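You operate a simulated robot arm through the tools that you are given. There is no shell and no other tool.

The job below is to be done with a simulated robot arm. You get a single attempt, and the scene is never put back.

TASK
Put things in order on the table top. At the end: the clear lemon bottle stands where the teal rough cartridge stood; the teal rough cartridge stands on top of the orange care card; the yellow balm stick stands where the orange knob stopper stood; the orange knob stopper stands where the clear lemon bottle stood; whatever was shut is shut again. Leave all else as you found it, and nothing knocked over.

Only the result counts: the job must be done as asked and must still hold three seconds after the hand-in. Knocking over, shifting, dropping, spilling or breaking anything else fails it. Lids that push on must go on centred and level and be pressed home; caps that screw on are set level and turned clockwise until they are tight.

THE ROBOT
A 7-joint arm with a two-finger parallel gripper, fixed in place. Base frame: the origin is at the foot of the arm, x ahead of it, y to its left, z up; the work surface is at about z = 0. Lengths are in m, angles in rad, forces in N, time in s.
With the tool pointing down near the work surface it reaches from about 0.24 to 0.62 m from the base axis. Its first joint turns from -1.152 to 1.152 rad. Payload 2.6 kg.
The TCP is the grasp point between the finger pads, 0.03 m short of the fingertips. In the tool frame z runs along the fingers and y along their closing line. Largest opening 0.094 m; finger width 0.028, thickness 0.01; the body of the gripper, 0.05 by 0.096 m, starts 0.055 m behind the TCP.
Orientation is told as [roll, pitch, yaw] about the base's x, y, z axes, in that order, counted from this pose: with the fingers straight down and closing along the base's y, the tool's x points along the base's -x, its y along +y and its z along -z.

THE INTERFACE
- The arm moves only by the tool arm_command. Its argument "rows" is a list of rows, each a list of 7 numbers: the shift along the base's x, y, z in units of 400 mm (1.0 is 400 mm), then the turn, a rotation vector about the base's x, y, z in units of 45 degrees (1.0 is 45 degrees), then the opening, from 0 (shut) to 1 (fully open). In form: [[x, y, z, ax, ay, az, grip], ...]. A call has 1 to 20 rows; each row is the pose to reach, as a shift and turn from the pose commanded when the call began. A call with a number of a shift or a turn outside -1 to 1 is refused whole. Each row takes 0.2 s and may step no farther than 0.05 m and 0.15 rad from the row before; otherwise, or with a gripper value out of range, the whole call is refused. A pose out of reach is approached as far as the arm can. The call stops where the force on the tool passes 40 N (or 10 N more than at its start, if that is more) or the arm is blocked; 0.2 s more then pass. Each finger travels about 0.072 m/s and halts on what it meets, pressing with about 40 N; the grip force reading is that of the motor and also rises with nothing between the fingers. The clock runs only during rows and for 0.2 s after the last one: add rows that repeat a pose to give the fingers time. The reply holds the time, the measured pose of the TCP, the force on the tool along the base axes, the opening and the grip force, in the units named above and with some noise, with the torque about the TCP (base axes, N m) and any sound that the robot's microphone picked up.
- Cameras (640 x 400 px; columns grow to the right, rows downward): "scene" is fixed at [0.0404, 0.4282, 0.5744]; the picture's right is [-0.76, -0.65, 0.00], its down [-0.31, 0.36, -0.88] and it looks along [0.57, -0.67, -0.47] (base axes); focal length 360 px, centre (320, 200). "wrist" rides on the gripper at [0.076, 0.014, -0.103] in the tool frame; the picture's right is [-0.18, 0.98, 0.00], its down [-0.75, -0.14, -0.64] and it looks along [-0.63, -0.12, 0.77] (tool axes); focal length 243 px, centre (320, 200).
- snapshot(camera): a new picture of that camera. No time passes.
- probe_pixels(camera, pixels): for up to 12 pixels [column, row] of the newest picture of that camera ("zoom" is the newest enlarged one), the place [x, y, z] in the base frame of the surface seen there, good to about 0.002 m. No time passes.
- close_up(camera, box): a new picture of the part [left, top, right, bottom] of that camera's present view, enlarged. No time passes.
- close_job(): hands the job in; it is judged then, once.

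Unless the task says otherwise, let go and move clear before handing in.

The tools are called after "Request:" as a command line: name --pt "numbers of a row" for each row, then --argument value for the rest, lists and objects as JSON in quotes. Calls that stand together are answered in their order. arm_command: Moves the arm, as the interface text tells. Its arguments: {"type":"object","properties":{"rows":{"type":"array","items":{"type":"array","items":{"type":"number"}}}},"required":["rows"]} The other tools are called the same way: snapshot (camera) takes a picture; probe_pixels (camera, pixels) gives the place of the surface under pixels of a picture; close_up (camera, box) takes an enlarged picture of a part of a camera's view; close_job () hands the job in.

At the start:

```text
time_s: 0.0
position: [0.4511, -0.1682, 0.2662]
orientation: [0.0, -0.002, 0.001]
wrist_force: [-0.2, 0.0, 0.0]
ft_torque: [0.03, -0.04, 0.01]
gripper_width: 0.0938
grasp_force: 0.0
```

scene: 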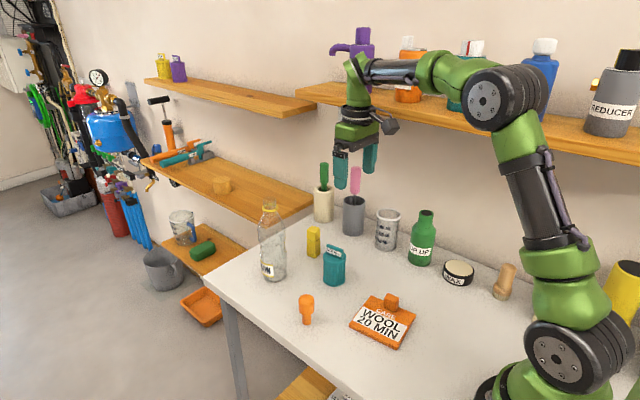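
wrist: 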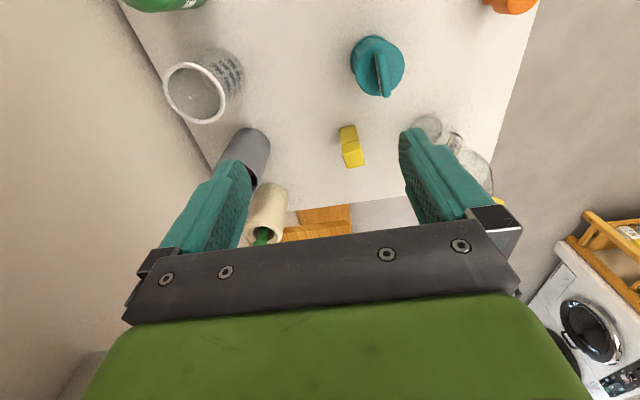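

The scene shows the lemon bottle near (272,245), yellow balm stick (313,242), teal cartridge (334,265), orange knob stopper (306,308) and the orange card (383,320). I'll take close-ups of these before moving.

Request:
close_up --camera "scene" --box '[230, 180, 430, 360]'

Request:
close_up --camera "wrist" --box '[300, 0, 540, 220]'

```text
2.22 times, centred on (330, 270) of scene
```

zoom: 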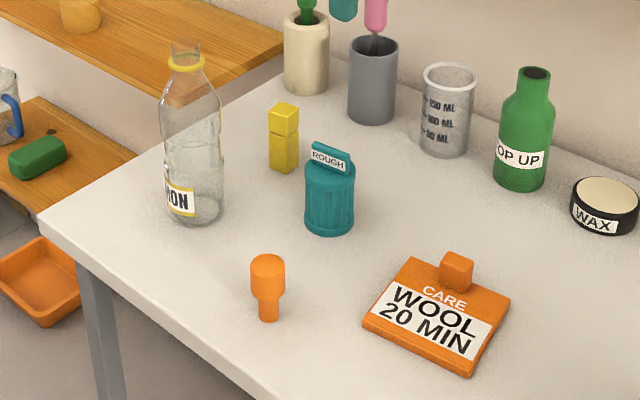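

```text
1.82 times, centred on (420, 110) of wrist
```

zoom: 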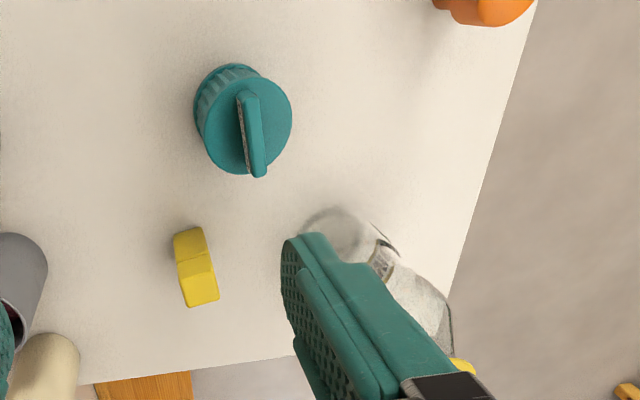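

The close-up shows each item clearly; the bottle looks open and empty, and the card has a cube knob at one edge. I'll probe points on each object to get positions.

Request:
close_up --camera "scene" --box '[230, 180, 430, 360]'

Request:
probe_pixels --camera "zoom" --pixels '[[268, 270], [268, 300], [268, 316], [330, 200], [330, 230], [330, 158], [284, 108], [283, 130], [283, 168], [190, 215], [180, 200], [188, 62]]'

Request:
probe_pixels --camera "zoom" --pixels '[[366, 316], [410, 260], [507, 300], [468, 370], [455, 262], [440, 280], [470, 290], [458, 255], [430, 310], [400, 300], [365, 325], [468, 377]]'

```text
2.22 times, centred on (330, 270) of scene
```

zoom: 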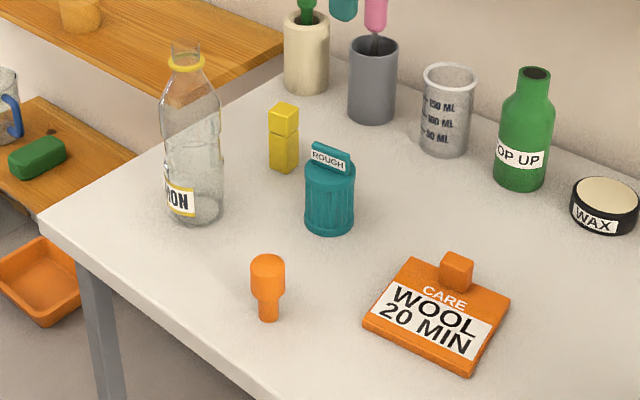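

```text
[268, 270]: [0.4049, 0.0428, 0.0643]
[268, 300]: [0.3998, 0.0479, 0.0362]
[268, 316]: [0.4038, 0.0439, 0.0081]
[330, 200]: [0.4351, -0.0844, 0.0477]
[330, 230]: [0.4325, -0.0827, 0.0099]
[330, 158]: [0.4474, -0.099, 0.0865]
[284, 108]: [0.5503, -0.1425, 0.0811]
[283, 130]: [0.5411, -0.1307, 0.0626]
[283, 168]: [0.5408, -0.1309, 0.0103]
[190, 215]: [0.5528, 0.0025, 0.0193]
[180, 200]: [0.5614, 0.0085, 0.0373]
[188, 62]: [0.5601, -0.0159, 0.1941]
```

```text
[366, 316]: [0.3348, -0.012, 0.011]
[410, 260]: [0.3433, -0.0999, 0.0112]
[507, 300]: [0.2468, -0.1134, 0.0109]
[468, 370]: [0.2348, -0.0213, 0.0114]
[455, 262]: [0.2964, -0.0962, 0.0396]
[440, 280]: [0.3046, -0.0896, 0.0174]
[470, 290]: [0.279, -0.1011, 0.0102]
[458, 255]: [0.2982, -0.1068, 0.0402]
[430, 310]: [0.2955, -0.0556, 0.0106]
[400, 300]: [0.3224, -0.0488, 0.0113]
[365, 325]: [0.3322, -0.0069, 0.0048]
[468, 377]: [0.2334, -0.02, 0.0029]
```

The probes place the cartridge near (0.449,-0.101), the stopper near (0.413,0.034), the bottle near (0.573,-0.02), the stick near (0.547,-0.137), and the card centre near (0.29,-0.062). I'll move the wrist camera back and to the left for a second view before I grasp anything.

Request:
arm_command --pt "-0.075 0.065 0 0 0 0 1" --pt "-0.15 0.13 0 0 0 0 1" --pt "-0.225 0.195 0 0 0 0 1" --pt "-0.3 0.26 0 0 0 0 1" --pt "-0.375 0.325 0 0 0 0 1" --pt "-0.375 0.325 0 0 0 0 1"

Request:
snapshot --camera "wrist"

Request:
snapshot --camera "scene"

```text
time_s: 1.4
position: [0.2996, -0.0383, 0.2664]
orientation: [-0.001, 0.0, 0.0]
wrist_force: [-0.6, 0.3, -0.3]
ft_torque: [0.02, 0.0, 0.0]
gripper_width: 0.0939
grasp_force: 0.2
```

```text
taken
```

wrist: 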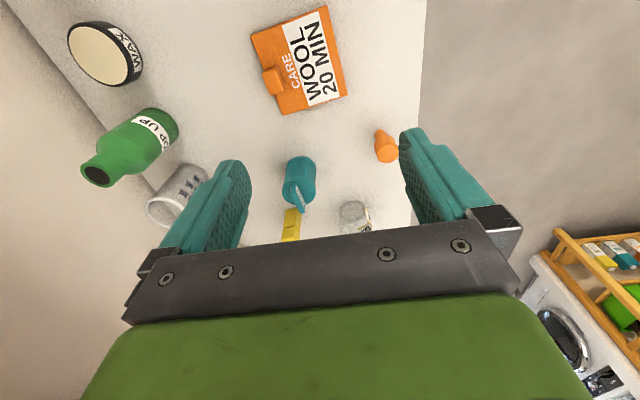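

```text
taken
```

scene: 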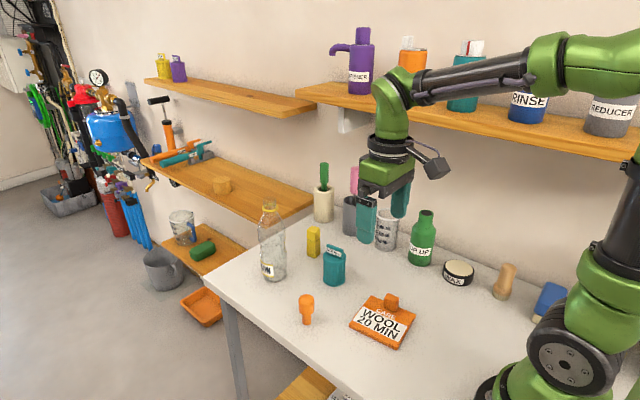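

The upside-down wrist view now shows the card at (300,60), the stopper at (385,145) and the cartridge at (300,180). I'll zoom in on these and probe them from this second angle.

Request:
close_up --camera "wrist" --box '[230, 0, 420, 119]'

Request:
probe_pixels --camera "wrist" --pixels '[[250, 36], [281, 114], [346, 94], [325, 7], [272, 82], [283, 80], [266, 70], [268, 95], [379, 136], [386, 150], [300, 172], [296, 190]]'

Request:
close_up --camera "wrist" --box '[260, 110, 420, 210]'

```text
3.36 times, centred on (325, 60) of wrist
```

zoom: 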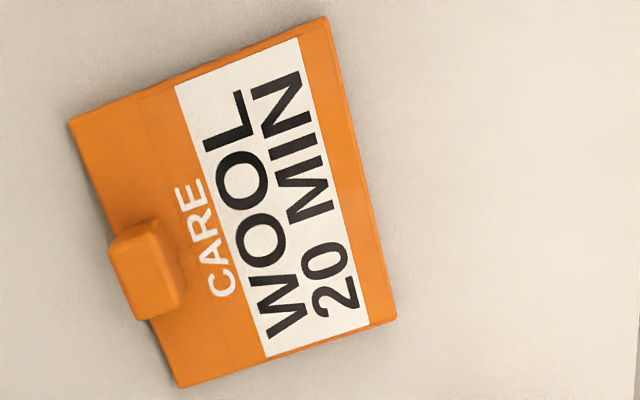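

```text
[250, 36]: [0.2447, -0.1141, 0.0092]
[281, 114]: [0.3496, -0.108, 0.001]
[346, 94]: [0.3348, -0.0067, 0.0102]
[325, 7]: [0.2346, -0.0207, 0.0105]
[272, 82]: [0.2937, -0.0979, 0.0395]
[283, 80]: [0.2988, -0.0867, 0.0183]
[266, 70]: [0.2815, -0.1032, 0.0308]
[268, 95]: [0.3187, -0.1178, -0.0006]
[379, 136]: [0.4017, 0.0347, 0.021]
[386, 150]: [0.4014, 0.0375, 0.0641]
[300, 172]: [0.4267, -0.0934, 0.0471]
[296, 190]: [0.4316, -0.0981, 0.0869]
```

```text
4.00 times, centred on (340, 160) of wrist
```

zoom: 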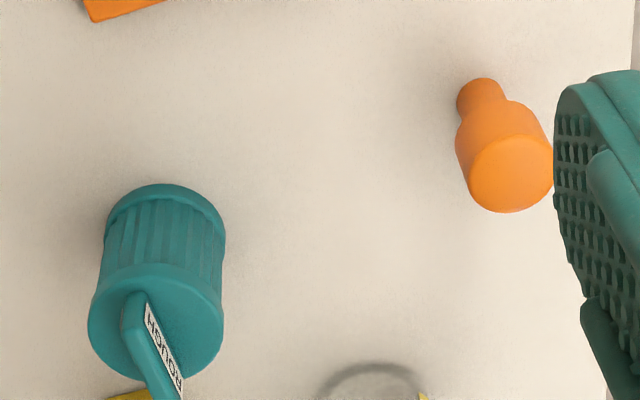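

The card corners and the knob are consistent from both views, so the free card area centres near (0.287,-0.052). Next I'll probe the top rims of the cartridge and stopper in this zoom to fix their axes.

Request:
probe_pixels --camera "zoom" --pixels '[[92, 318], [219, 310], [130, 270], [110, 350], [200, 330], [180, 280], [470, 165], [550, 165], [510, 140], [508, 208], [510, 175], [480, 84]]'

Request:
probe_pixels --camera "zoom" --pixels '[[138, 300], [165, 388], [164, 188], [164, 220], [108, 230], [222, 225], [104, 365], [150, 285], [320, 395], [370, 364], [460, 100], [500, 95]]'

```text
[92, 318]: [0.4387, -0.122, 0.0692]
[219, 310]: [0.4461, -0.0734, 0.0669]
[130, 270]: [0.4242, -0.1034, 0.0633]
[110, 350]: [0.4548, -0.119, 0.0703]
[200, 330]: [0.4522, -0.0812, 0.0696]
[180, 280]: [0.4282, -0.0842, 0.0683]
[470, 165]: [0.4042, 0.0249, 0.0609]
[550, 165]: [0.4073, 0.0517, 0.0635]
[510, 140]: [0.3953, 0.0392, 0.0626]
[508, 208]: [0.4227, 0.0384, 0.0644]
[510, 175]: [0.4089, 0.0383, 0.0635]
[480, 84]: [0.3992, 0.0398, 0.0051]
```

```text
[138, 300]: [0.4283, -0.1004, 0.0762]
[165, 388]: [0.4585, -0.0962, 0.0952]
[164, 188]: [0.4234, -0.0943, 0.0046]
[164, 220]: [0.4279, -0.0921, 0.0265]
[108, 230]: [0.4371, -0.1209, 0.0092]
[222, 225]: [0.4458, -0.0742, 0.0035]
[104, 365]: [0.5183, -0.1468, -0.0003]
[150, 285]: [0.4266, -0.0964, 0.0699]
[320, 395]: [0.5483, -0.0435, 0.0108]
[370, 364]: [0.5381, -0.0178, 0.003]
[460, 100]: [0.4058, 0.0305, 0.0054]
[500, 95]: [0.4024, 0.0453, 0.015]
```

Circle fits put the cartridge axis at about (0.446,-0.099) with rim radius 0.024, and the stopper axis at (0.409,0.0385) with its top at z 0.064. I'll move forward to x≈0.42 for a clear wrist view of the bottle and stick.

Request:
arm_command --pt "0.1 0 0 0 0 0 1" --pt "0.2 0 0.02 0 0 0 1" --pt "0.3 0 0.05 0 0 0 1" --pt "0.3 0 0.05 0 0 0 1"

Request:
snapshot --camera "wrist"

Request:
close_up --camera "wrist" --box '[230, 70, 422, 190]'

Request:
close_up --camera "scene" --box '[240, 190, 352, 302]'

```text
time_s: 2.4
position: [0.4203, -0.039, 0.2871]
orientation: [-0.001, -0.001, 0.002]
wrist_force: [0.1, 0.9, -0.3]
ft_torque: [0.01, 0.01, 0.0]
gripper_width: 0.0939
grasp_force: 0.1
```

```text
taken
```

wrist: 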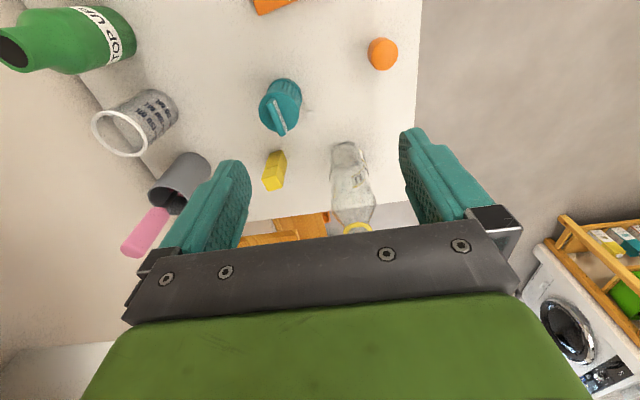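

```text
3.33 times, centred on (326, 130) of wrist
```

zoom: 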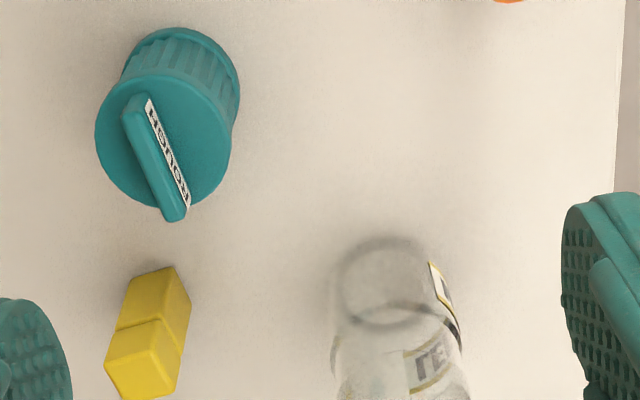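

```text
3.57 times, centred on (296, 246) of scene
```

zoom: 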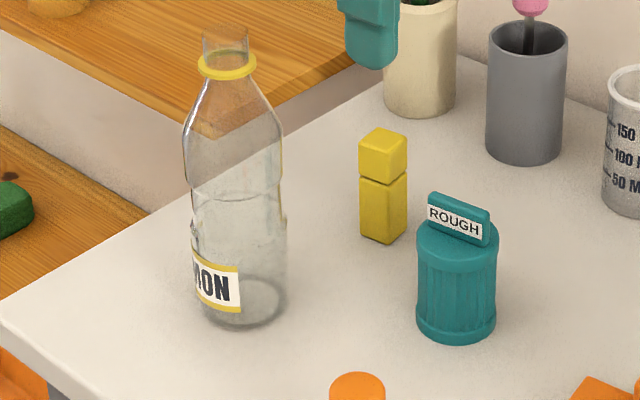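

The zoom shows an open, clear bottle with a yellow collar, and a balm stick in two blocks with a seam at about z 0.055. I'll probe both of them from the scene zoom.

Request:
probe_pixels --camera "zoom" --pixels '[[228, 72], [200, 66], [255, 66], [226, 40], [225, 290], [200, 275], [232, 280], [196, 310], [286, 300], [240, 327], [190, 150], [280, 145]]'

Request:
probe_pixels --camera "zoom" --pixels '[[365, 150], [392, 150], [383, 134], [378, 178], [365, 210], [395, 210], [384, 242], [360, 140], [406, 143], [361, 228], [406, 225], [383, 175]]'

Request:
close_up --camera "wrist" --box '[230, 125, 422, 245]'

```text
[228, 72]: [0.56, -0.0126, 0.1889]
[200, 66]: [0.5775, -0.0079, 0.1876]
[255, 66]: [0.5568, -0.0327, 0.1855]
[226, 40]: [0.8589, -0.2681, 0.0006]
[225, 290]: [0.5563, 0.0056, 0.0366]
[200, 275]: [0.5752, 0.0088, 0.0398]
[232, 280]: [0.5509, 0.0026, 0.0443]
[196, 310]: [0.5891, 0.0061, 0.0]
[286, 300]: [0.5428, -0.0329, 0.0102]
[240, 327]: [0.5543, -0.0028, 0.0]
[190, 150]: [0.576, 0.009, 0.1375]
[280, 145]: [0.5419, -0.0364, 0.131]
```

```text
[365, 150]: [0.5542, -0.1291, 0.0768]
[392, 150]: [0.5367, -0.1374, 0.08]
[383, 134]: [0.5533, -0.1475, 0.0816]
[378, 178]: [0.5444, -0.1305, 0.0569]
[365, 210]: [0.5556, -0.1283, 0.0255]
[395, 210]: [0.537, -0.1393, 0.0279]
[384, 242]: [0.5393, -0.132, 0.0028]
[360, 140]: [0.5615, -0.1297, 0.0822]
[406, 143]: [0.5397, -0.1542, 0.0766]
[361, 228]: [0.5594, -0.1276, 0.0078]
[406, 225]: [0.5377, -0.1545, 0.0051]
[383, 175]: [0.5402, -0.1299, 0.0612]
```

```text
3.33 times, centred on (326, 185) of wrist
```

zoom: 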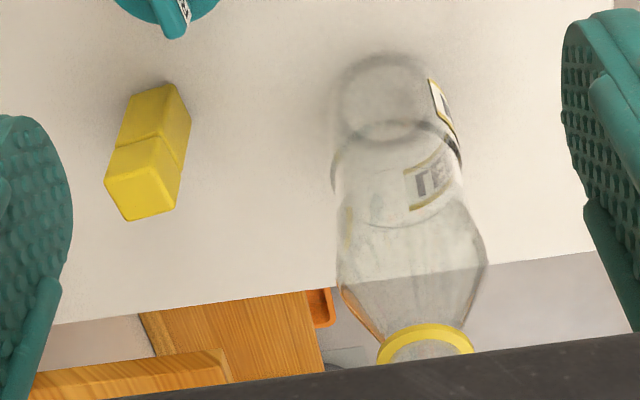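

The label points fit a bottle axis near (0.570,-0.019) with radius 0.028 and its collar at z≈0.188. The stick is a roughly 23 mm square near (0.549,-0.141), turned slightly. I'll cross-check both in this wrist zoom.

Request:
probe_pixels --camera "zoom" --pixels '[[425, 326], [384, 345], [468, 342], [440, 90], [455, 130], [425, 170], [440, 180], [385, 56], [345, 250], [480, 255], [410, 215], [425, 345]]'

Request:
probe_pixels --camera "zoom" --pixels '[[132, 97], [174, 85], [188, 118], [180, 165], [108, 184], [125, 217], [172, 208], [125, 140], [165, 138], [145, 175], [160, 168], [118, 150]]'

```text
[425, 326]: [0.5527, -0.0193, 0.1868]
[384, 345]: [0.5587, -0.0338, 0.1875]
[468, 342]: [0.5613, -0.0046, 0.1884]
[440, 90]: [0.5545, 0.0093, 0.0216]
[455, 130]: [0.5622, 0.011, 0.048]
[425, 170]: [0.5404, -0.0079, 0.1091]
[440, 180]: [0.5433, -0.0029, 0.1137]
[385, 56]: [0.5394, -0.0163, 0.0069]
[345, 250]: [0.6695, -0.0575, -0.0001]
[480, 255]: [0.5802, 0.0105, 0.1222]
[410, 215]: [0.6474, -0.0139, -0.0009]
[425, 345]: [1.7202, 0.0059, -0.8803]
```

```text
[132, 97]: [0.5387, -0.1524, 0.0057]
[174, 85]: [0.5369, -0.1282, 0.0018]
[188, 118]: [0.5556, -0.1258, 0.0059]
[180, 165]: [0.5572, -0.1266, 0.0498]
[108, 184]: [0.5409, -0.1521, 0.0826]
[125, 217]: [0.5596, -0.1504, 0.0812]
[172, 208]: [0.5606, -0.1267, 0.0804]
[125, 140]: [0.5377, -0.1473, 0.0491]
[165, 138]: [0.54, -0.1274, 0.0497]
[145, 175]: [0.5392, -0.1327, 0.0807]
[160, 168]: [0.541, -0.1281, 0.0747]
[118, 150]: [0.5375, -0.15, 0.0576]
```

The two views agree: bottle axis (0.569,-0.019) and stick axis (0.549,-0.139) with yaw of about 4°. I'll move above the cartridge at (0.446,-0.099) and start turning the tool 90°, so the fingers stay clear of the card's knob when I set it down.

Request:
arm_command --pt "0.0104 -0.0254 -0.036 0 0 0.18 1" --pt "0.0208 -0.0508 -0.072 0 0 0.36 1" --pt "0.0312 -0.0762 -0.108 0 0 0.54 1" --pt "0.0416 -0.1016 -0.144 0 0 0.72 1" --pt "0.052 -0.127 -0.18 0 0 0.9 1" --pt "0.0625 -0.1525 -0.215 0 0 1.0 1" --pt "0.0625 -0.1525 -0.215 0 0 1.0 1"

```text
time_s: 4.0
position: [0.4466, -0.1003, 0.1992]
orientation: [0.0, -0.002, 0.787]
wrist_force: [0.1, -0.6, 0.4]
ft_torque: [-0.01, -0.01, 0.02]
gripper_width: 0.0936
grasp_force: 0.0
```

The tool is over the cartridge at yaw 0.787. I'll turn the remaining 45° at the same height.

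Request:
arm_command --pt "0 0 0 0 0 0.18 1" --pt "0 0 0 0 0 0.36 1" --pt "0 0 0 0 0 0.54 1" --pt "0 0 0 0 0 0.72 1" --pt "0 0 0 0 0 0.9 1" --pt "0 0 0 0 0 1.0 1" --pt "0 0 0 0 0 1.0 1"

Request:
snapshot --camera "wrist"

Request:
snapshot --camera "scene"

```text
time_s: 5.6
position: [0.4465, -0.1002, 0.1989]
orientation: [0.0, 0.0, 1.574]
wrist_force: [0.0, 0.1, -0.5]
ft_torque: [-0.01, -0.02, -0.01]
gripper_width: 0.094
grasp_force: 0.1
```

```text
taken
```

wrist: 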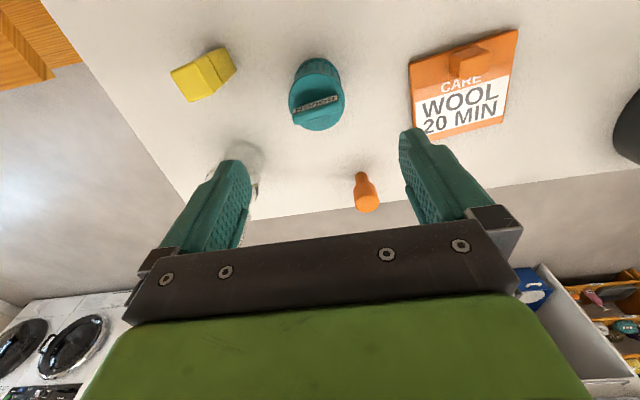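

```text
taken
```

scene: 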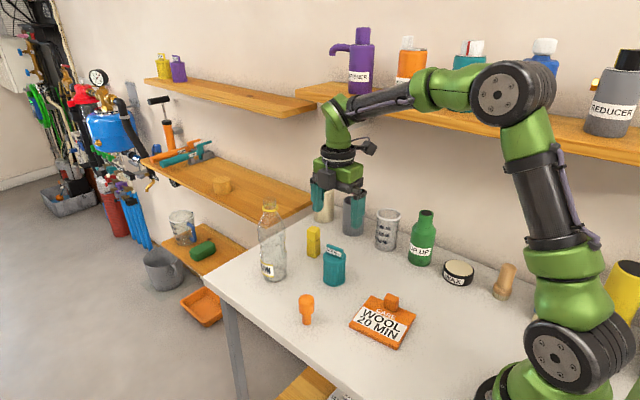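

The wrist now looks towards +y and sees the cartridge at (317,95). I'll zoom in and probe its rim again before going down.

Request:
close_up --camera "wrist" --box '[256, 40, 384, 140]'

Request:
probe_pixels --camera "wrist" --pixels '[[291, 108], [344, 96], [318, 128], [303, 83], [320, 62], [335, 72], [300, 70], [297, 105], [336, 97], [341, 80], [296, 85], [318, 75]]'

```text
4.00 times, centred on (320, 90) of wrist
```

zoom: 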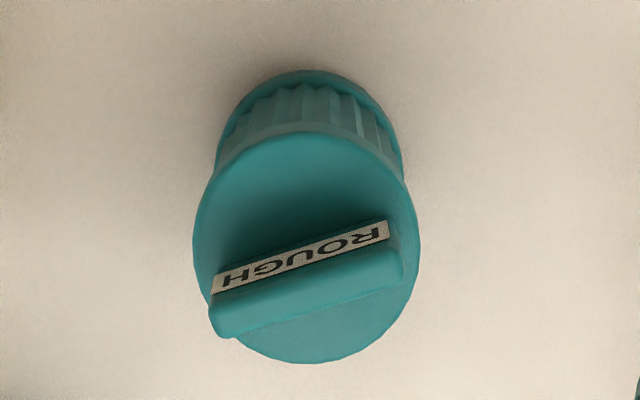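

```text
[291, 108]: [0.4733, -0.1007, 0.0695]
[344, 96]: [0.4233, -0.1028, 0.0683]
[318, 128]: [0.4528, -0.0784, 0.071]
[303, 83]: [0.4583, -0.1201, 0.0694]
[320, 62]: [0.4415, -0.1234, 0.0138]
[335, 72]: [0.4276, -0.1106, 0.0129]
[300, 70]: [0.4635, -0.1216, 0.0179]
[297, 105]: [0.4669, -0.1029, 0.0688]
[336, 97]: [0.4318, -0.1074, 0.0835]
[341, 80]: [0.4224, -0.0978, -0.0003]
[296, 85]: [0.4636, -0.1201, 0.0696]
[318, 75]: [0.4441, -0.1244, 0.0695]
```

The rim probes give a centre of (0.448,-0.100) and a radius of 0.0245, which matches the tool position. I'll descend to z≈0.05 with the fingers open.

Request:
arm_command --pt "0.003 0 -0.08 0 0 0 1" --pt "0.003 0 -0.16 0 0 0 1" --pt "0.003 0 -0.24 0 0 0 1" --pt "0.003 0 -0.3 0 0 0 1" --pt "0.003 0 -0.34 0 0 0 1" --pt "0.003 0 -0.372 0 0 0 1" --pt "0.003 0 -0.372 0 0 0 1"

Request:
close_up --camera "scene" --box '[260, 180, 420, 300]'

```text
time_s: 7.2
position: [0.4476, -0.0977, 0.0518]
orientation: [0.002, -0.002, 1.571]
wrist_force: [0.6, 0.3, 0.7]
ft_torque: [-0.03, 0.01, -0.04]
gripper_width: 0.094
grasp_force: 0.0
```

```text
3.33 times, centred on (340, 240) of scene
```

zoom: 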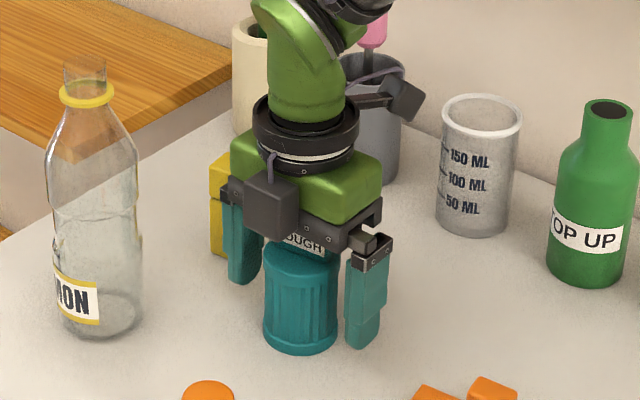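

The fingers straddle the cartridge with a clear gap on both sides. I'll close on it here.

Request:
arm_command --pt "0 0 0 0 0 0 0" --pt "0 0 0 0 0 0 0" --pt "0 0 0 0 0 0 0" --pt "0 0 0 0 0 0 0"

```text
time_s: 8.2
position: [0.4476, -0.0976, 0.0511]
orientation: [0.001, -0.002, 1.572]
wrist_force: [0.3, -0.6, 0.0]
ft_torque: [0.02, 0.01, 0.0]
gripper_width: 0.0524
grasp_force: 39.5
```

It gripped at 0.0524 m with 39.5 N. I'll lift 8 cm and carry the cartridge over the free area of the card at (0.287,-0.052).

Request:
arm_command --pt "0 0 0.05 0 0 0 0" --pt "0 0 0.125 0 0 0 0" --pt "0 0 0.2 0 0 0 0" --pt "-0.06 0.018 0.2 0 0 0 0" --pt "-0.14 0.0415 0.2 0 0 0 0" --pt "-0.22 0.065 0.2 0 0 0 0" --pt "-0.3 0.089 0.2 0 0 0 0" --pt "-0.36 0.107 0.2 0 0 0 0" --pt "-0.4015 0.119 0.2 0 0 0 0" --pt "-0.4015 0.119 0.2 0 0 0 0"

Request:
snapshot --camera "wrist"

Request:
close_up --camera "scene" --box '[260, 200, 460, 360]'

```text
time_s: 10.4
position: [0.2876, -0.051, 0.1304]
orientation: [-0.001, -0.001, 1.571]
wrist_force: [0.5, -0.2, 0.2]
ft_torque: [-0.01, -0.02, 0.0]
gripper_width: 0.0432
grasp_force: 40.0
```

```text
taken
```

wrist: 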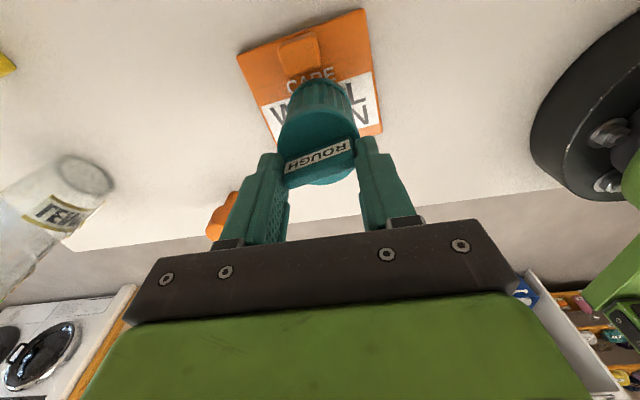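

```text
2.50 times, centred on (360, 280) of scene
```

zoom: 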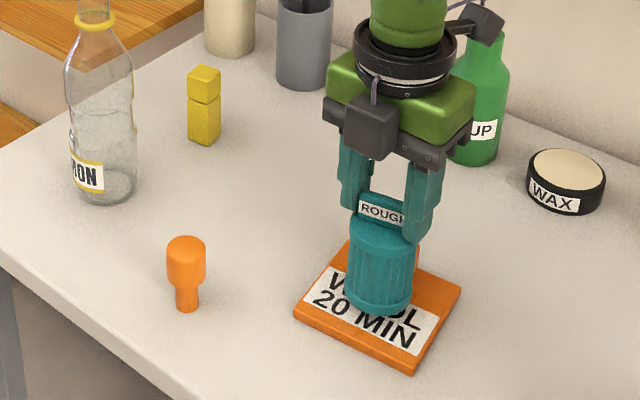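

The reading shows the grip narrowed from 0.0524 to 0.0432, and the pictures suggest the cartridge now sits lower in the fingers. I'll look closely at that before moving.

Request:
close_up --camera "scene" --box '[356, 236, 456, 348]'

Request:
probe_pixels --camera "zoom" --pixels '[[160, 280], [160, 310], [160, 200], [160, 130], [260, 60], [240, 110], [150, 140], [120, 90], [170, 290], [225, 300], [110, 280], [300, 300]]'

Request:
close_up --camera "wrist" --box '[220, 0, 420, 240]'

```text
3.57 times, centred on (406, 292) of scene
```

zoom: 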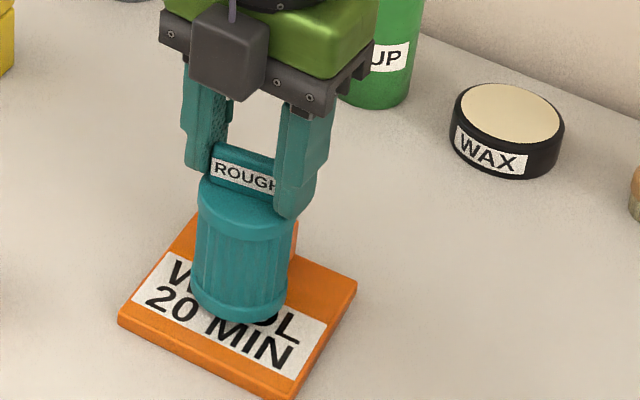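

```text
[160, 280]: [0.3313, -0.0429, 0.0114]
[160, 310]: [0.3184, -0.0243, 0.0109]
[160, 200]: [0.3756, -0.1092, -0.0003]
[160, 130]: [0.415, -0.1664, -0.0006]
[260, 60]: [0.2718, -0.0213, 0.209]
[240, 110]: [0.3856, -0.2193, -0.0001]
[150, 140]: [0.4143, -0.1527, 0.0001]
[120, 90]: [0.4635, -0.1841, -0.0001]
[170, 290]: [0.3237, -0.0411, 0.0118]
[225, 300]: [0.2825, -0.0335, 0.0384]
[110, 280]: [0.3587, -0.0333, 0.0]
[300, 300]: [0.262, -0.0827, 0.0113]
```

```text
1.67 times, centred on (320, 120) of wrist
```

zoom: 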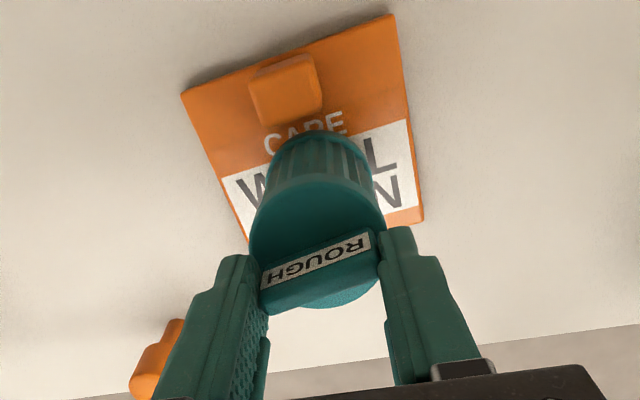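

The cartridge slipped down, and the fingertips now hold only the ends of its handle. I'll measure exactly how high its bottom is above the card before moving again.

Request:
close_up --camera "scene" --box '[396, 270, 446, 335]'

Request:
close_up --camera "scene" --box '[366, 266, 446, 336]'

```text
6.15 times, centred on (421, 302) of scene
```

zoom: 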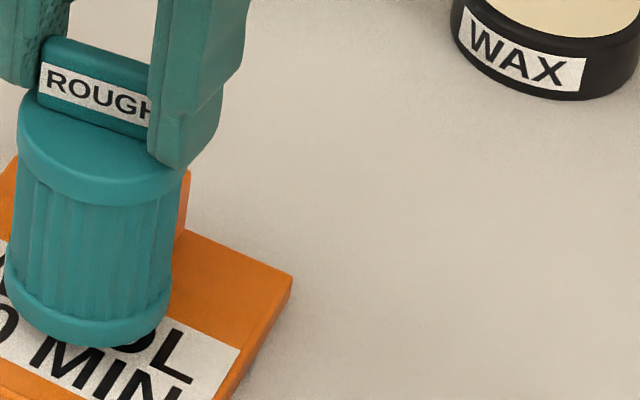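

```text
5.71 times, centred on (406, 301) of scene
```

zoom: 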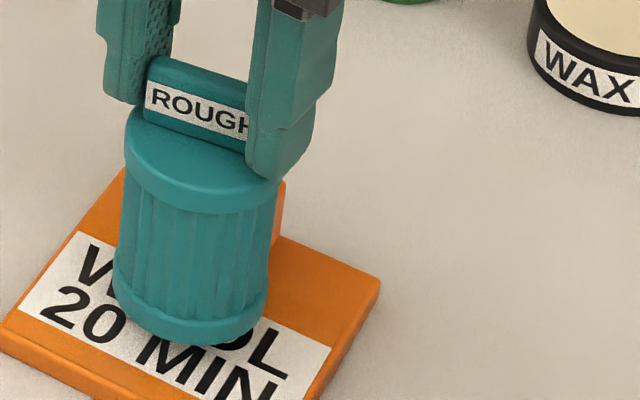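

Request:
probe_pixels --camera "zoom" --pixels '[[190, 344], [190, 330], [150, 325], [240, 320], [190, 312], [190, 250], [190, 205], [190, 160], [185, 130], [175, 80], [130, 300], [262, 295]]'

Request:
snapshot --camera "scene"

```text
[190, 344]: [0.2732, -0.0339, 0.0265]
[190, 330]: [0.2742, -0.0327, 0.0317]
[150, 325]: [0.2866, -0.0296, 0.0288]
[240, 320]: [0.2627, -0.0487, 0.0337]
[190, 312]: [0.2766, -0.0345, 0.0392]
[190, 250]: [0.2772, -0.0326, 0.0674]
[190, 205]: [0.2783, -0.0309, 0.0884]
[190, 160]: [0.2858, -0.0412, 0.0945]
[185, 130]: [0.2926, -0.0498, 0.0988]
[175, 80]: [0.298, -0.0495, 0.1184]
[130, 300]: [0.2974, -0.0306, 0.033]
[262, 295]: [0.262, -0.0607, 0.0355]
```

```text
taken
```

scene: 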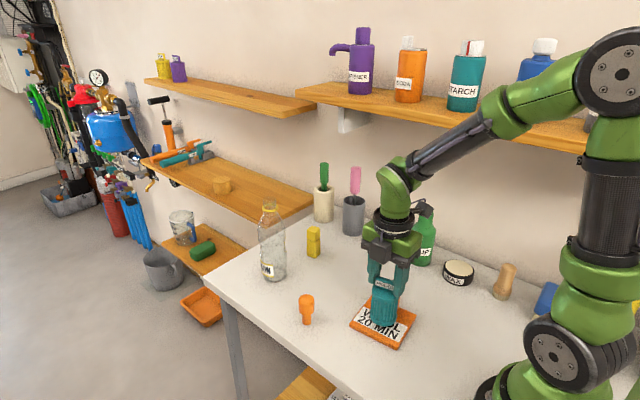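

The bottom of the cartridge is at z≈0.0255, level and about 14 mm above the card top, with its axis near (0.287,-0.0535), clear of the knob. The handle grip holds, so I'll lower it gently by 1 cm and recheck.

Request:
arm_command --pt "0 0 -0.0125 0 0 0 0" --pt "0 0 -0.025 0 0 0 0"

Request:
close_up --camera "scene" --box '[366, 266, 446, 336]'

Request:
probe_pixels --camera "zoom" --pixels '[[190, 352], [190, 360], [190, 366], [190, 345], [190, 220], [190, 180], [185, 145], [175, 95], [150, 340], [240, 335]]'

```text
time_s: 11.0
position: [0.2867, -0.0508, 0.1191]
orientation: [0.001, 0.0, 1.572]
wrist_force: [-0.3, 0.0, -0.9]
ft_torque: [0.03, -0.02, -0.03]
gripper_width: 0.0435
grasp_force: 39.9
```

```text
5.71 times, centred on (406, 301) of scene
```

zoom: 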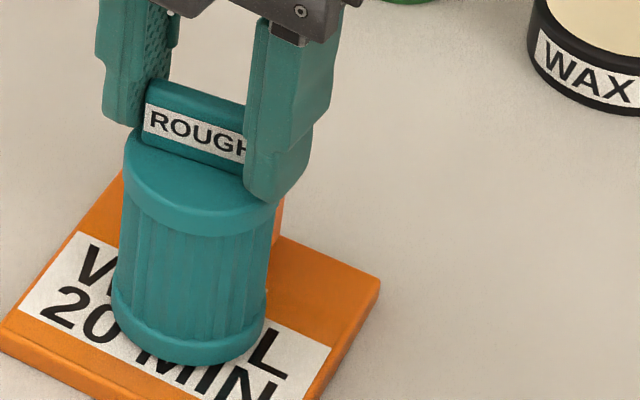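

```text
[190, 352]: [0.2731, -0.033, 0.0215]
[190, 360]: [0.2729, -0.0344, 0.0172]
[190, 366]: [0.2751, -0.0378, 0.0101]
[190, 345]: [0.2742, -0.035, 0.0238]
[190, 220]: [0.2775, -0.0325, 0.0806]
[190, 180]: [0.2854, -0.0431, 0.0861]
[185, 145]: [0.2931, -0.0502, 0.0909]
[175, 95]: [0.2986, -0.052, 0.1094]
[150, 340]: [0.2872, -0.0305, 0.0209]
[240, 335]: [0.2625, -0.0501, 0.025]
```

The cartridge came down with the hand and its bottom is now about 5 mm above the card. I'll lower it in 1.5–2 mm steps to contact and watch the vertical force.

Request:
arm_command --pt "0 0 -0.004 0 0 0 0" --pt "0 0 -0.008 0 0 0 0" --pt "0 0 -0.011 0 0 0 0"

Request:
close_up --camera "scene" --box '[366, 266, 446, 336]'

```text
time_s: 11.8
position: [0.2878, -0.053, 0.1157]
orientation: [-0.001, -0.001, 1.57]
wrist_force: [-0.6, -1.0, -1.1]
ft_torque: [0.01, 0.02, -0.06]
gripper_width: 0.0435
grasp_force: 40.1
```

```text
5.71 times, centred on (406, 301) of scene
```

zoom: 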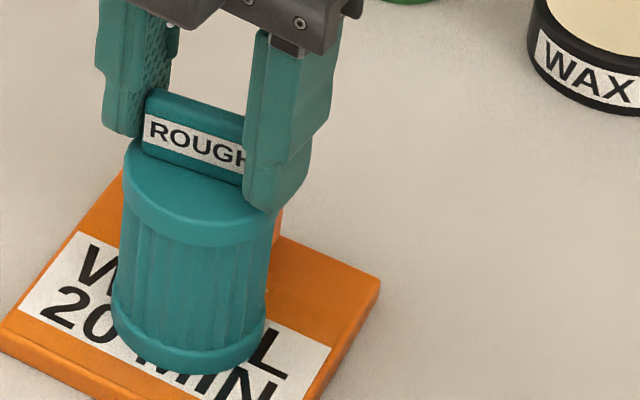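

There's no clear contact force yet (-1.1 N is within noise), and the base edge at (190,373) is close to the card. I'll continue down in 1 mm steps.

Request:
arm_command --pt "0 0 -0.0025 0 0 0 0" --pt "0 0 -0.005 0 0 0 0"

Request:
close_up --camera "scene" --box '[366, 266, 446, 336]'

Request:
probe_pixels --camera "zoom" --pixels '[[190, 368], [190, 372], [190, 376], [190, 380], [190, 384], [185, 155], [175, 105]]'

```text
time_s: 12.4
position: [0.2871, -0.0517, 0.1155]
orientation: [-0.003, -0.002, 1.57]
wrist_force: [-6.6, 0.3, 31.2]
ft_torque: [0.05, 0.75, -0.08]
gripper_width: 0.0437
grasp_force: 39.5
```

```text
5.71 times, centred on (406, 301) of scene
```

zoom: 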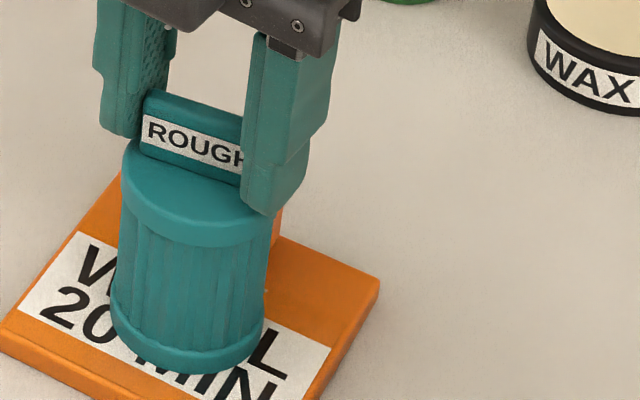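

```text
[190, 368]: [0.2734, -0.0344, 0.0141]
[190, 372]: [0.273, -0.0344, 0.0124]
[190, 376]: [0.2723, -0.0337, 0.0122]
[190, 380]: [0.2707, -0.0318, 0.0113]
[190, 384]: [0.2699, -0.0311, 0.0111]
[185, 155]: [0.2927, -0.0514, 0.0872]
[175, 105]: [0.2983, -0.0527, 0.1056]
```

Contact is clear: 31 N upward, with the base at z≈0.012 on the card. I'll ease up 1 mm to unload it, then open the fingers a little.

Request:
arm_command --pt "0 0 0.0025 0 0 0 0" --pt "0 0 0.0035 0 0 0 0"

```text
time_s: 13.0
position: [0.2872, -0.0517, 0.1144]
orientation: [-0.002, 0.001, 1.572]
wrist_force: [3.2, 0.3, 8.6]
ft_torque: [0.02, -0.28, 0.01]
gripper_width: 0.0437
grasp_force: 40.4
```

The downward load has dropped to 8.6 N. I'll open the fingers slightly and let them settle.

Request:
arm_command --pt "0 0 0 0 0 0 0.52" --pt "0 0 0 0 0 0 0.6" --pt "0 0 0 0 0 0 0.68" --pt "0 0 0 0 0 0 0.68"

Request:
close_up --camera "scene" --box '[346, 246, 446, 346]'

```text
time_s: 14.0
position: [0.2867, -0.0523, 0.1139]
orientation: [0.001, -0.002, 1.571]
wrist_force: [0.1, -0.6, -0.3]
ft_torque: [0.01, 0.01, -0.02]
gripper_width: 0.064
grasp_force: 0.2
```

```text
4.00 times, centred on (396, 296) of scene
```

zoom: 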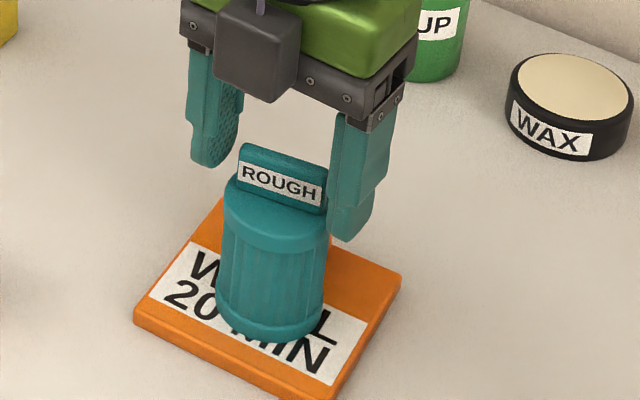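

The cartridge stands level on the card and the fingers are free. I'll raise the hand straight up and take a close look at the bottle neck to plan its grasp.

Request:
arm_command --pt "0 0 0.04 0 0 0 0.68" --pt "0 0 0.12 0 0 0 0.68" --pt "0 0 0.22 0 0 0 0.68" --pt "0 0 0.32 0 0 0 0.8" --pt "0 0 0.4 0 0 0 1" --pt "0 0 0.4 0 0 0 1"

Request:
close_up --camera "scene" --box '[247, 192, 302, 248]'

Request:
close_up --camera "scene" --box '[240, 195, 320, 295]'

Request:
snapshot --camera "scene"

```text
time_s: 15.4
position: [0.2875, -0.0509, 0.275]
orientation: [0.0, -0.002, 1.571]
wrist_force: [0.4, 0.0, -0.2]
ft_torque: [-0.03, 0.02, -0.03]
gripper_width: 0.094
grasp_force: 0.1
```

```text
7.14 times, centred on (274, 220) of scene
```

zoom: 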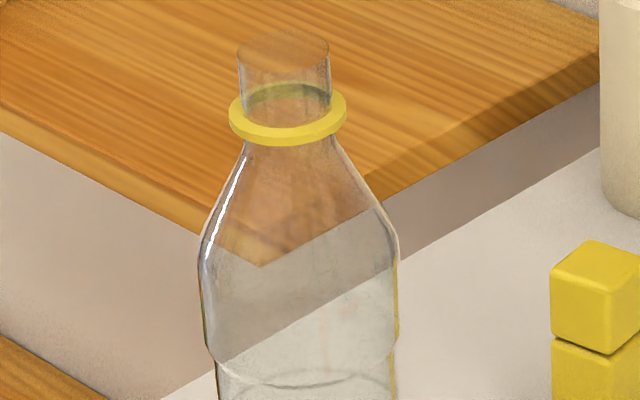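

```text
4.00 times, centred on (280, 245) of scene
```

zoom: 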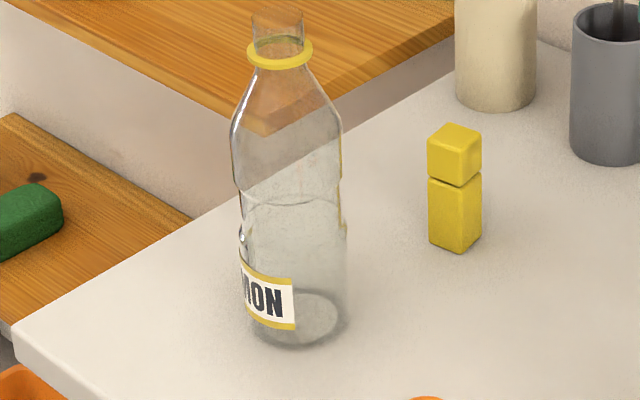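

```text
taken
```

scene: 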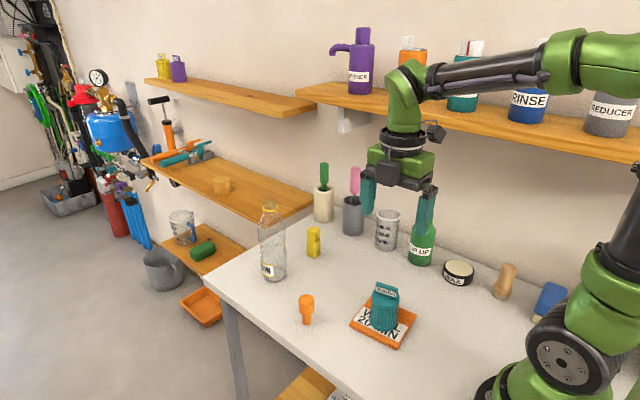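

The bottle has a smooth neck (r≈0.014) with a yellow collar (r≈0.018) at z≈0.188 and its top at z≈0.208. I'll move above it at z≈0.28, so the fingertips stay clear of the mouth, and then check the alignment.

Request:
arm_command --pt "0.08 0.01 0.02 0 0 0 1" --pt "0.19 0.022 0.025 0 0 0 1" --pt "0.3 0.034 0.025 0 0 0 1" --pt "0.41 0.046 0.025 0 0 0 1" --pt "0.52 0.06 0.025 0 0 0 1" --pt "0.62 0.07 0.025 0 0 0 1" --pt "0.7 0.08 0.025 0 0 0 1" --pt "0.7037 0.08 0.025 0 0 0 1"

Request:
snapshot --camera "wrist"

Request:
snapshot --camera "scene"

```text
time_s: 17.2
position: [0.5622, -0.0195, 0.2835]
orientation: [0.0, 0.0, 1.572]
wrist_force: [-0.7, 0.1, -0.9]
ft_torque: [0.0, 0.03, -0.01]
gripper_width: 0.0939
grasp_force: 0.1
out of reach, approached as far as the arm can: row 7, 8
```

```text
taken
```

wrist: 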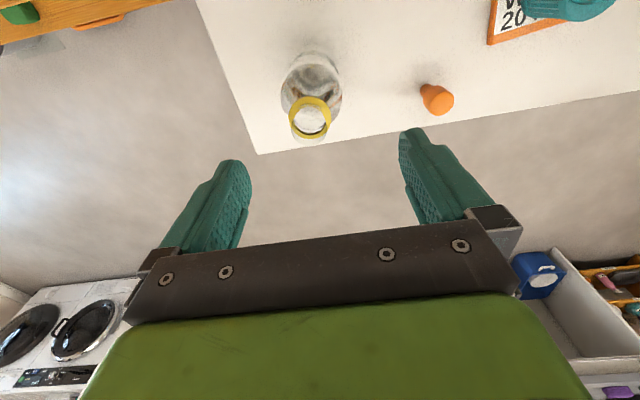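

```text
taken
```

scene: 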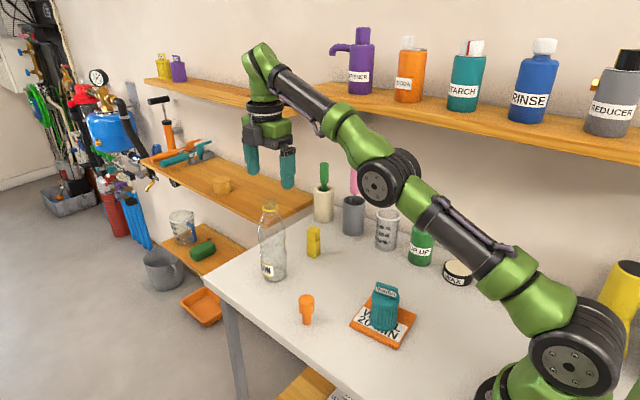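

The reach runs out at x≈0.562 at this height, so I'll go in lower. First I'll use this view to refine the bottle's centre from the collar at (309,117).

Request:
close_up --camera "wrist" --box '[270, 45, 350, 145]'

Request:
probe_pixels --camera "wrist" --pixels '[[290, 118], [329, 115], [309, 98], [311, 137], [295, 105], [323, 101], [297, 130], [326, 126]]'

```text
4.00 times, centred on (310, 95) of wrist
```

zoom: 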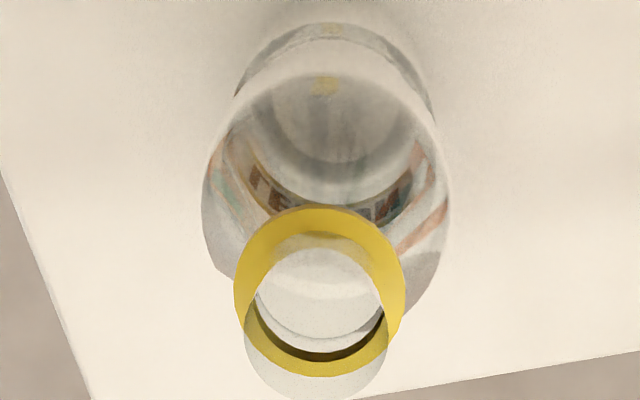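

```text
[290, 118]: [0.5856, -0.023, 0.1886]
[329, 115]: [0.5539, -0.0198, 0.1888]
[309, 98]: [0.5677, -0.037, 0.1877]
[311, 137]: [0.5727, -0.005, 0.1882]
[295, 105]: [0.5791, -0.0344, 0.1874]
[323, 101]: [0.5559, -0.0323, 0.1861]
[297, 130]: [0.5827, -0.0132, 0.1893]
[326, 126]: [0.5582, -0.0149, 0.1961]
```

The collar edges put the bottle axis at (0.570,-0.0205). I'll back off slightly and descend a little to find where the commanded pose really is before closing in.

Request:
arm_command --pt "-0.04 0 -0.02 0 0 0 1" --pt "-0.04 0 -0.05 0 0 0 1" --pt "-0.04 0 -0.05 0 0 0 1"

```text
time_s: 18.0
position: [0.5643, -0.0207, 0.2734]
orientation: [0.002, -0.002, 1.572]
wrist_force: [-0.3, -0.1, 0.2]
ft_torque: [0.0, 0.01, 0.02]
gripper_width: 0.094
grasp_force: 0.1
out of reach, approached as far as the arm can: row 1, 2, 3
```

The arm still reports out of reach at (0.5643,-0.0207,0.2734), so it didn't follow the small retreat. I'll command a clearer retreat towards the base and lower, and check how it responds.

Request:
arm_command --pt "-0.04 0 0 0 0 0 1" --pt "-0.08 0 0 0 0 0 1" --pt "-0.12 0 0 0 0 0 1" --pt "-0.12 0 0 0 0 0 1"

```text
time_s: 19.0
position: [0.558, -0.0231, 0.2896]
orientation: [0.0, -0.003, 1.571]
wrist_force: [0.0, -0.2, 0.5]
ft_torque: [0.0, 0.02, 0.01]
gripper_width: 0.0938
grasp_force: 0.1
out of reach, approached as far as the arm can: row 1, 2, 3, 4
```

The arm seems to be sliding along its stretched-out limit, now at (0.558,-0.0231,0.2896), rather than retreating. Nothing is near the fingers at this height, so I'll command a larger retreat towards the base to bend the elbow again.

Request:
arm_command --pt "-0.1 0 0 0 0 0 1" --pt "-0.2 0 0 0 0 0 1" --pt "-0.25 0 0 0 0 0 1" --pt "-0.25 0 0 0 0 0 1" --pt "-0.25 0 0 0 0 0 1"

Request:
snapshot --camera "scene"

```text
time_s: 20.4
position: [0.5146, -0.063, 0.3549]
orientation: [-0.079, -0.001, 1.54]
wrist_force: [0.3, 0.4, -0.4]
ft_torque: [0.03, -0.01, 0.02]
gripper_width: 0.094
grasp_force: 0.1
out of reach, approached as far as the arm can: row 1, 2, 3, 4, 5
stopped in row 5: the arm was blocked; the commanded pose is now the measured one
```

```text
taken
```

scene: 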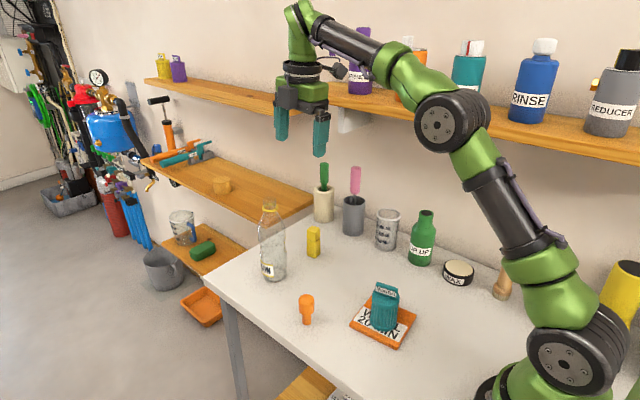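

The arm drifted up to (0.515,-0.063,0.355) with a slight tilt, and the reply says the commanded pose is now the measured one. No contact force shows, and the objects look untouched. I'll try a small retreat from this fresh reference.

Request:
arm_command --pt "-0.05 0 0 0 0 0 1" --pt "-0.1 0 0 0 0 0 1"

Request:
snapshot --camera "wrist"

Request:
close_up --camera "scene" --box '[260, 0, 520, 200]'

```text
time_s: 21.0
position: [0.4745, -0.0638, 0.3536]
orientation: [-0.078, 0.0, 1.539]
wrist_force: [0.6, -0.4, 0.0]
ft_torque: [0.01, 0.03, -0.01]
gripper_width: 0.0939
grasp_force: 0.1
```

```text
taken
```

wrist: 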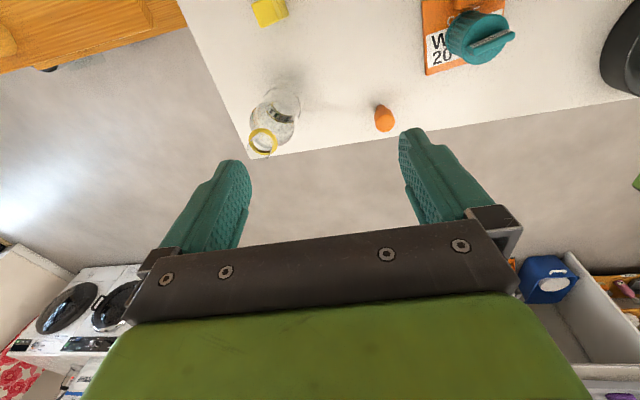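

```text
2.00 times, centred on (390, 100) of scene
```

zoom: 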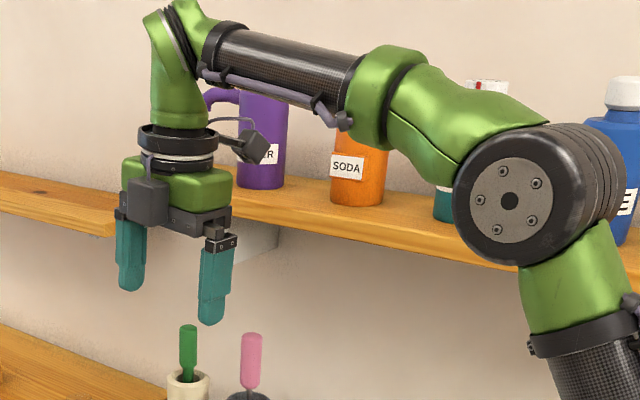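

The arm is free again at (0.4745,-0.0638,0.3536) with a small 0.078 rad tilt. I'll level the tool first, then turn back to yaw 0, so I can slide in around the neck from the front at grasp height, where the reach is better.

Request:
arm_command --pt "0 0 0 0 0.05 0.02 1" --pt "-0.05 0 -0.04 0 0.0993 0.04 1" --pt "-0.06 0 -0.08 0 0.0993 0.04 1" --pt "-0.06 0 -0.1 0 0.0993 0.04 1"

```text
time_s: 22.0
position: [0.4495, -0.0627, 0.3128]
orientation: [-0.001, 0.0, 1.57]
wrist_force: [-0.8, -0.1, -0.5]
ft_torque: [-0.02, -0.03, 0.01]
gripper_width: 0.0939
grasp_force: 0.0
```

The tool is level again at yaw 1.57. I'll turn it back by 90° in two stages, staying at this height.

Request:
arm_command --pt "0 0 0 0 0 -0.18 1" --pt "0 0 0 0 0 -0.36 1" --pt "0 0 0 0 0 -0.54 1" --pt "0 0 0 0 0 -0.72 1" --pt "0 0 0 0 0 -0.9 1" --pt "0 0 0 0 0 -1.0 1"

Request:
arm_command --pt "0 0 0 0 0 -0.18 1" --pt "0 0 0 0 0 -0.36 1" --pt "0 0 0 0 0 -0.54 1" --pt "0 0 0 0 0 -0.72 1" --pt "0 0 0 0 0 -0.9 1" --pt "0 0 0 0 0 -1.0 1" --pt "0 0 0 0 0 -1.0 1"

```text
time_s: 23.4
position: [0.4506, -0.0644, 0.3125]
orientation: [-0.002, 0.0, 0.784]
wrist_force: [-0.5, -0.3, -0.9]
ft_torque: [0.0, 0.0, 0.0]
gripper_width: 0.0941
grasp_force: 0.0
```

```text
time_s: 25.0
position: [0.4493, -0.0633, 0.3133]
orientation: [0.001, 0.0, -0.001]
wrist_force: [-0.6, -0.2, -0.2]
ft_torque: [0.03, -0.03, 0.01]
gripper_width: 0.0941
grasp_force: 0.1
```

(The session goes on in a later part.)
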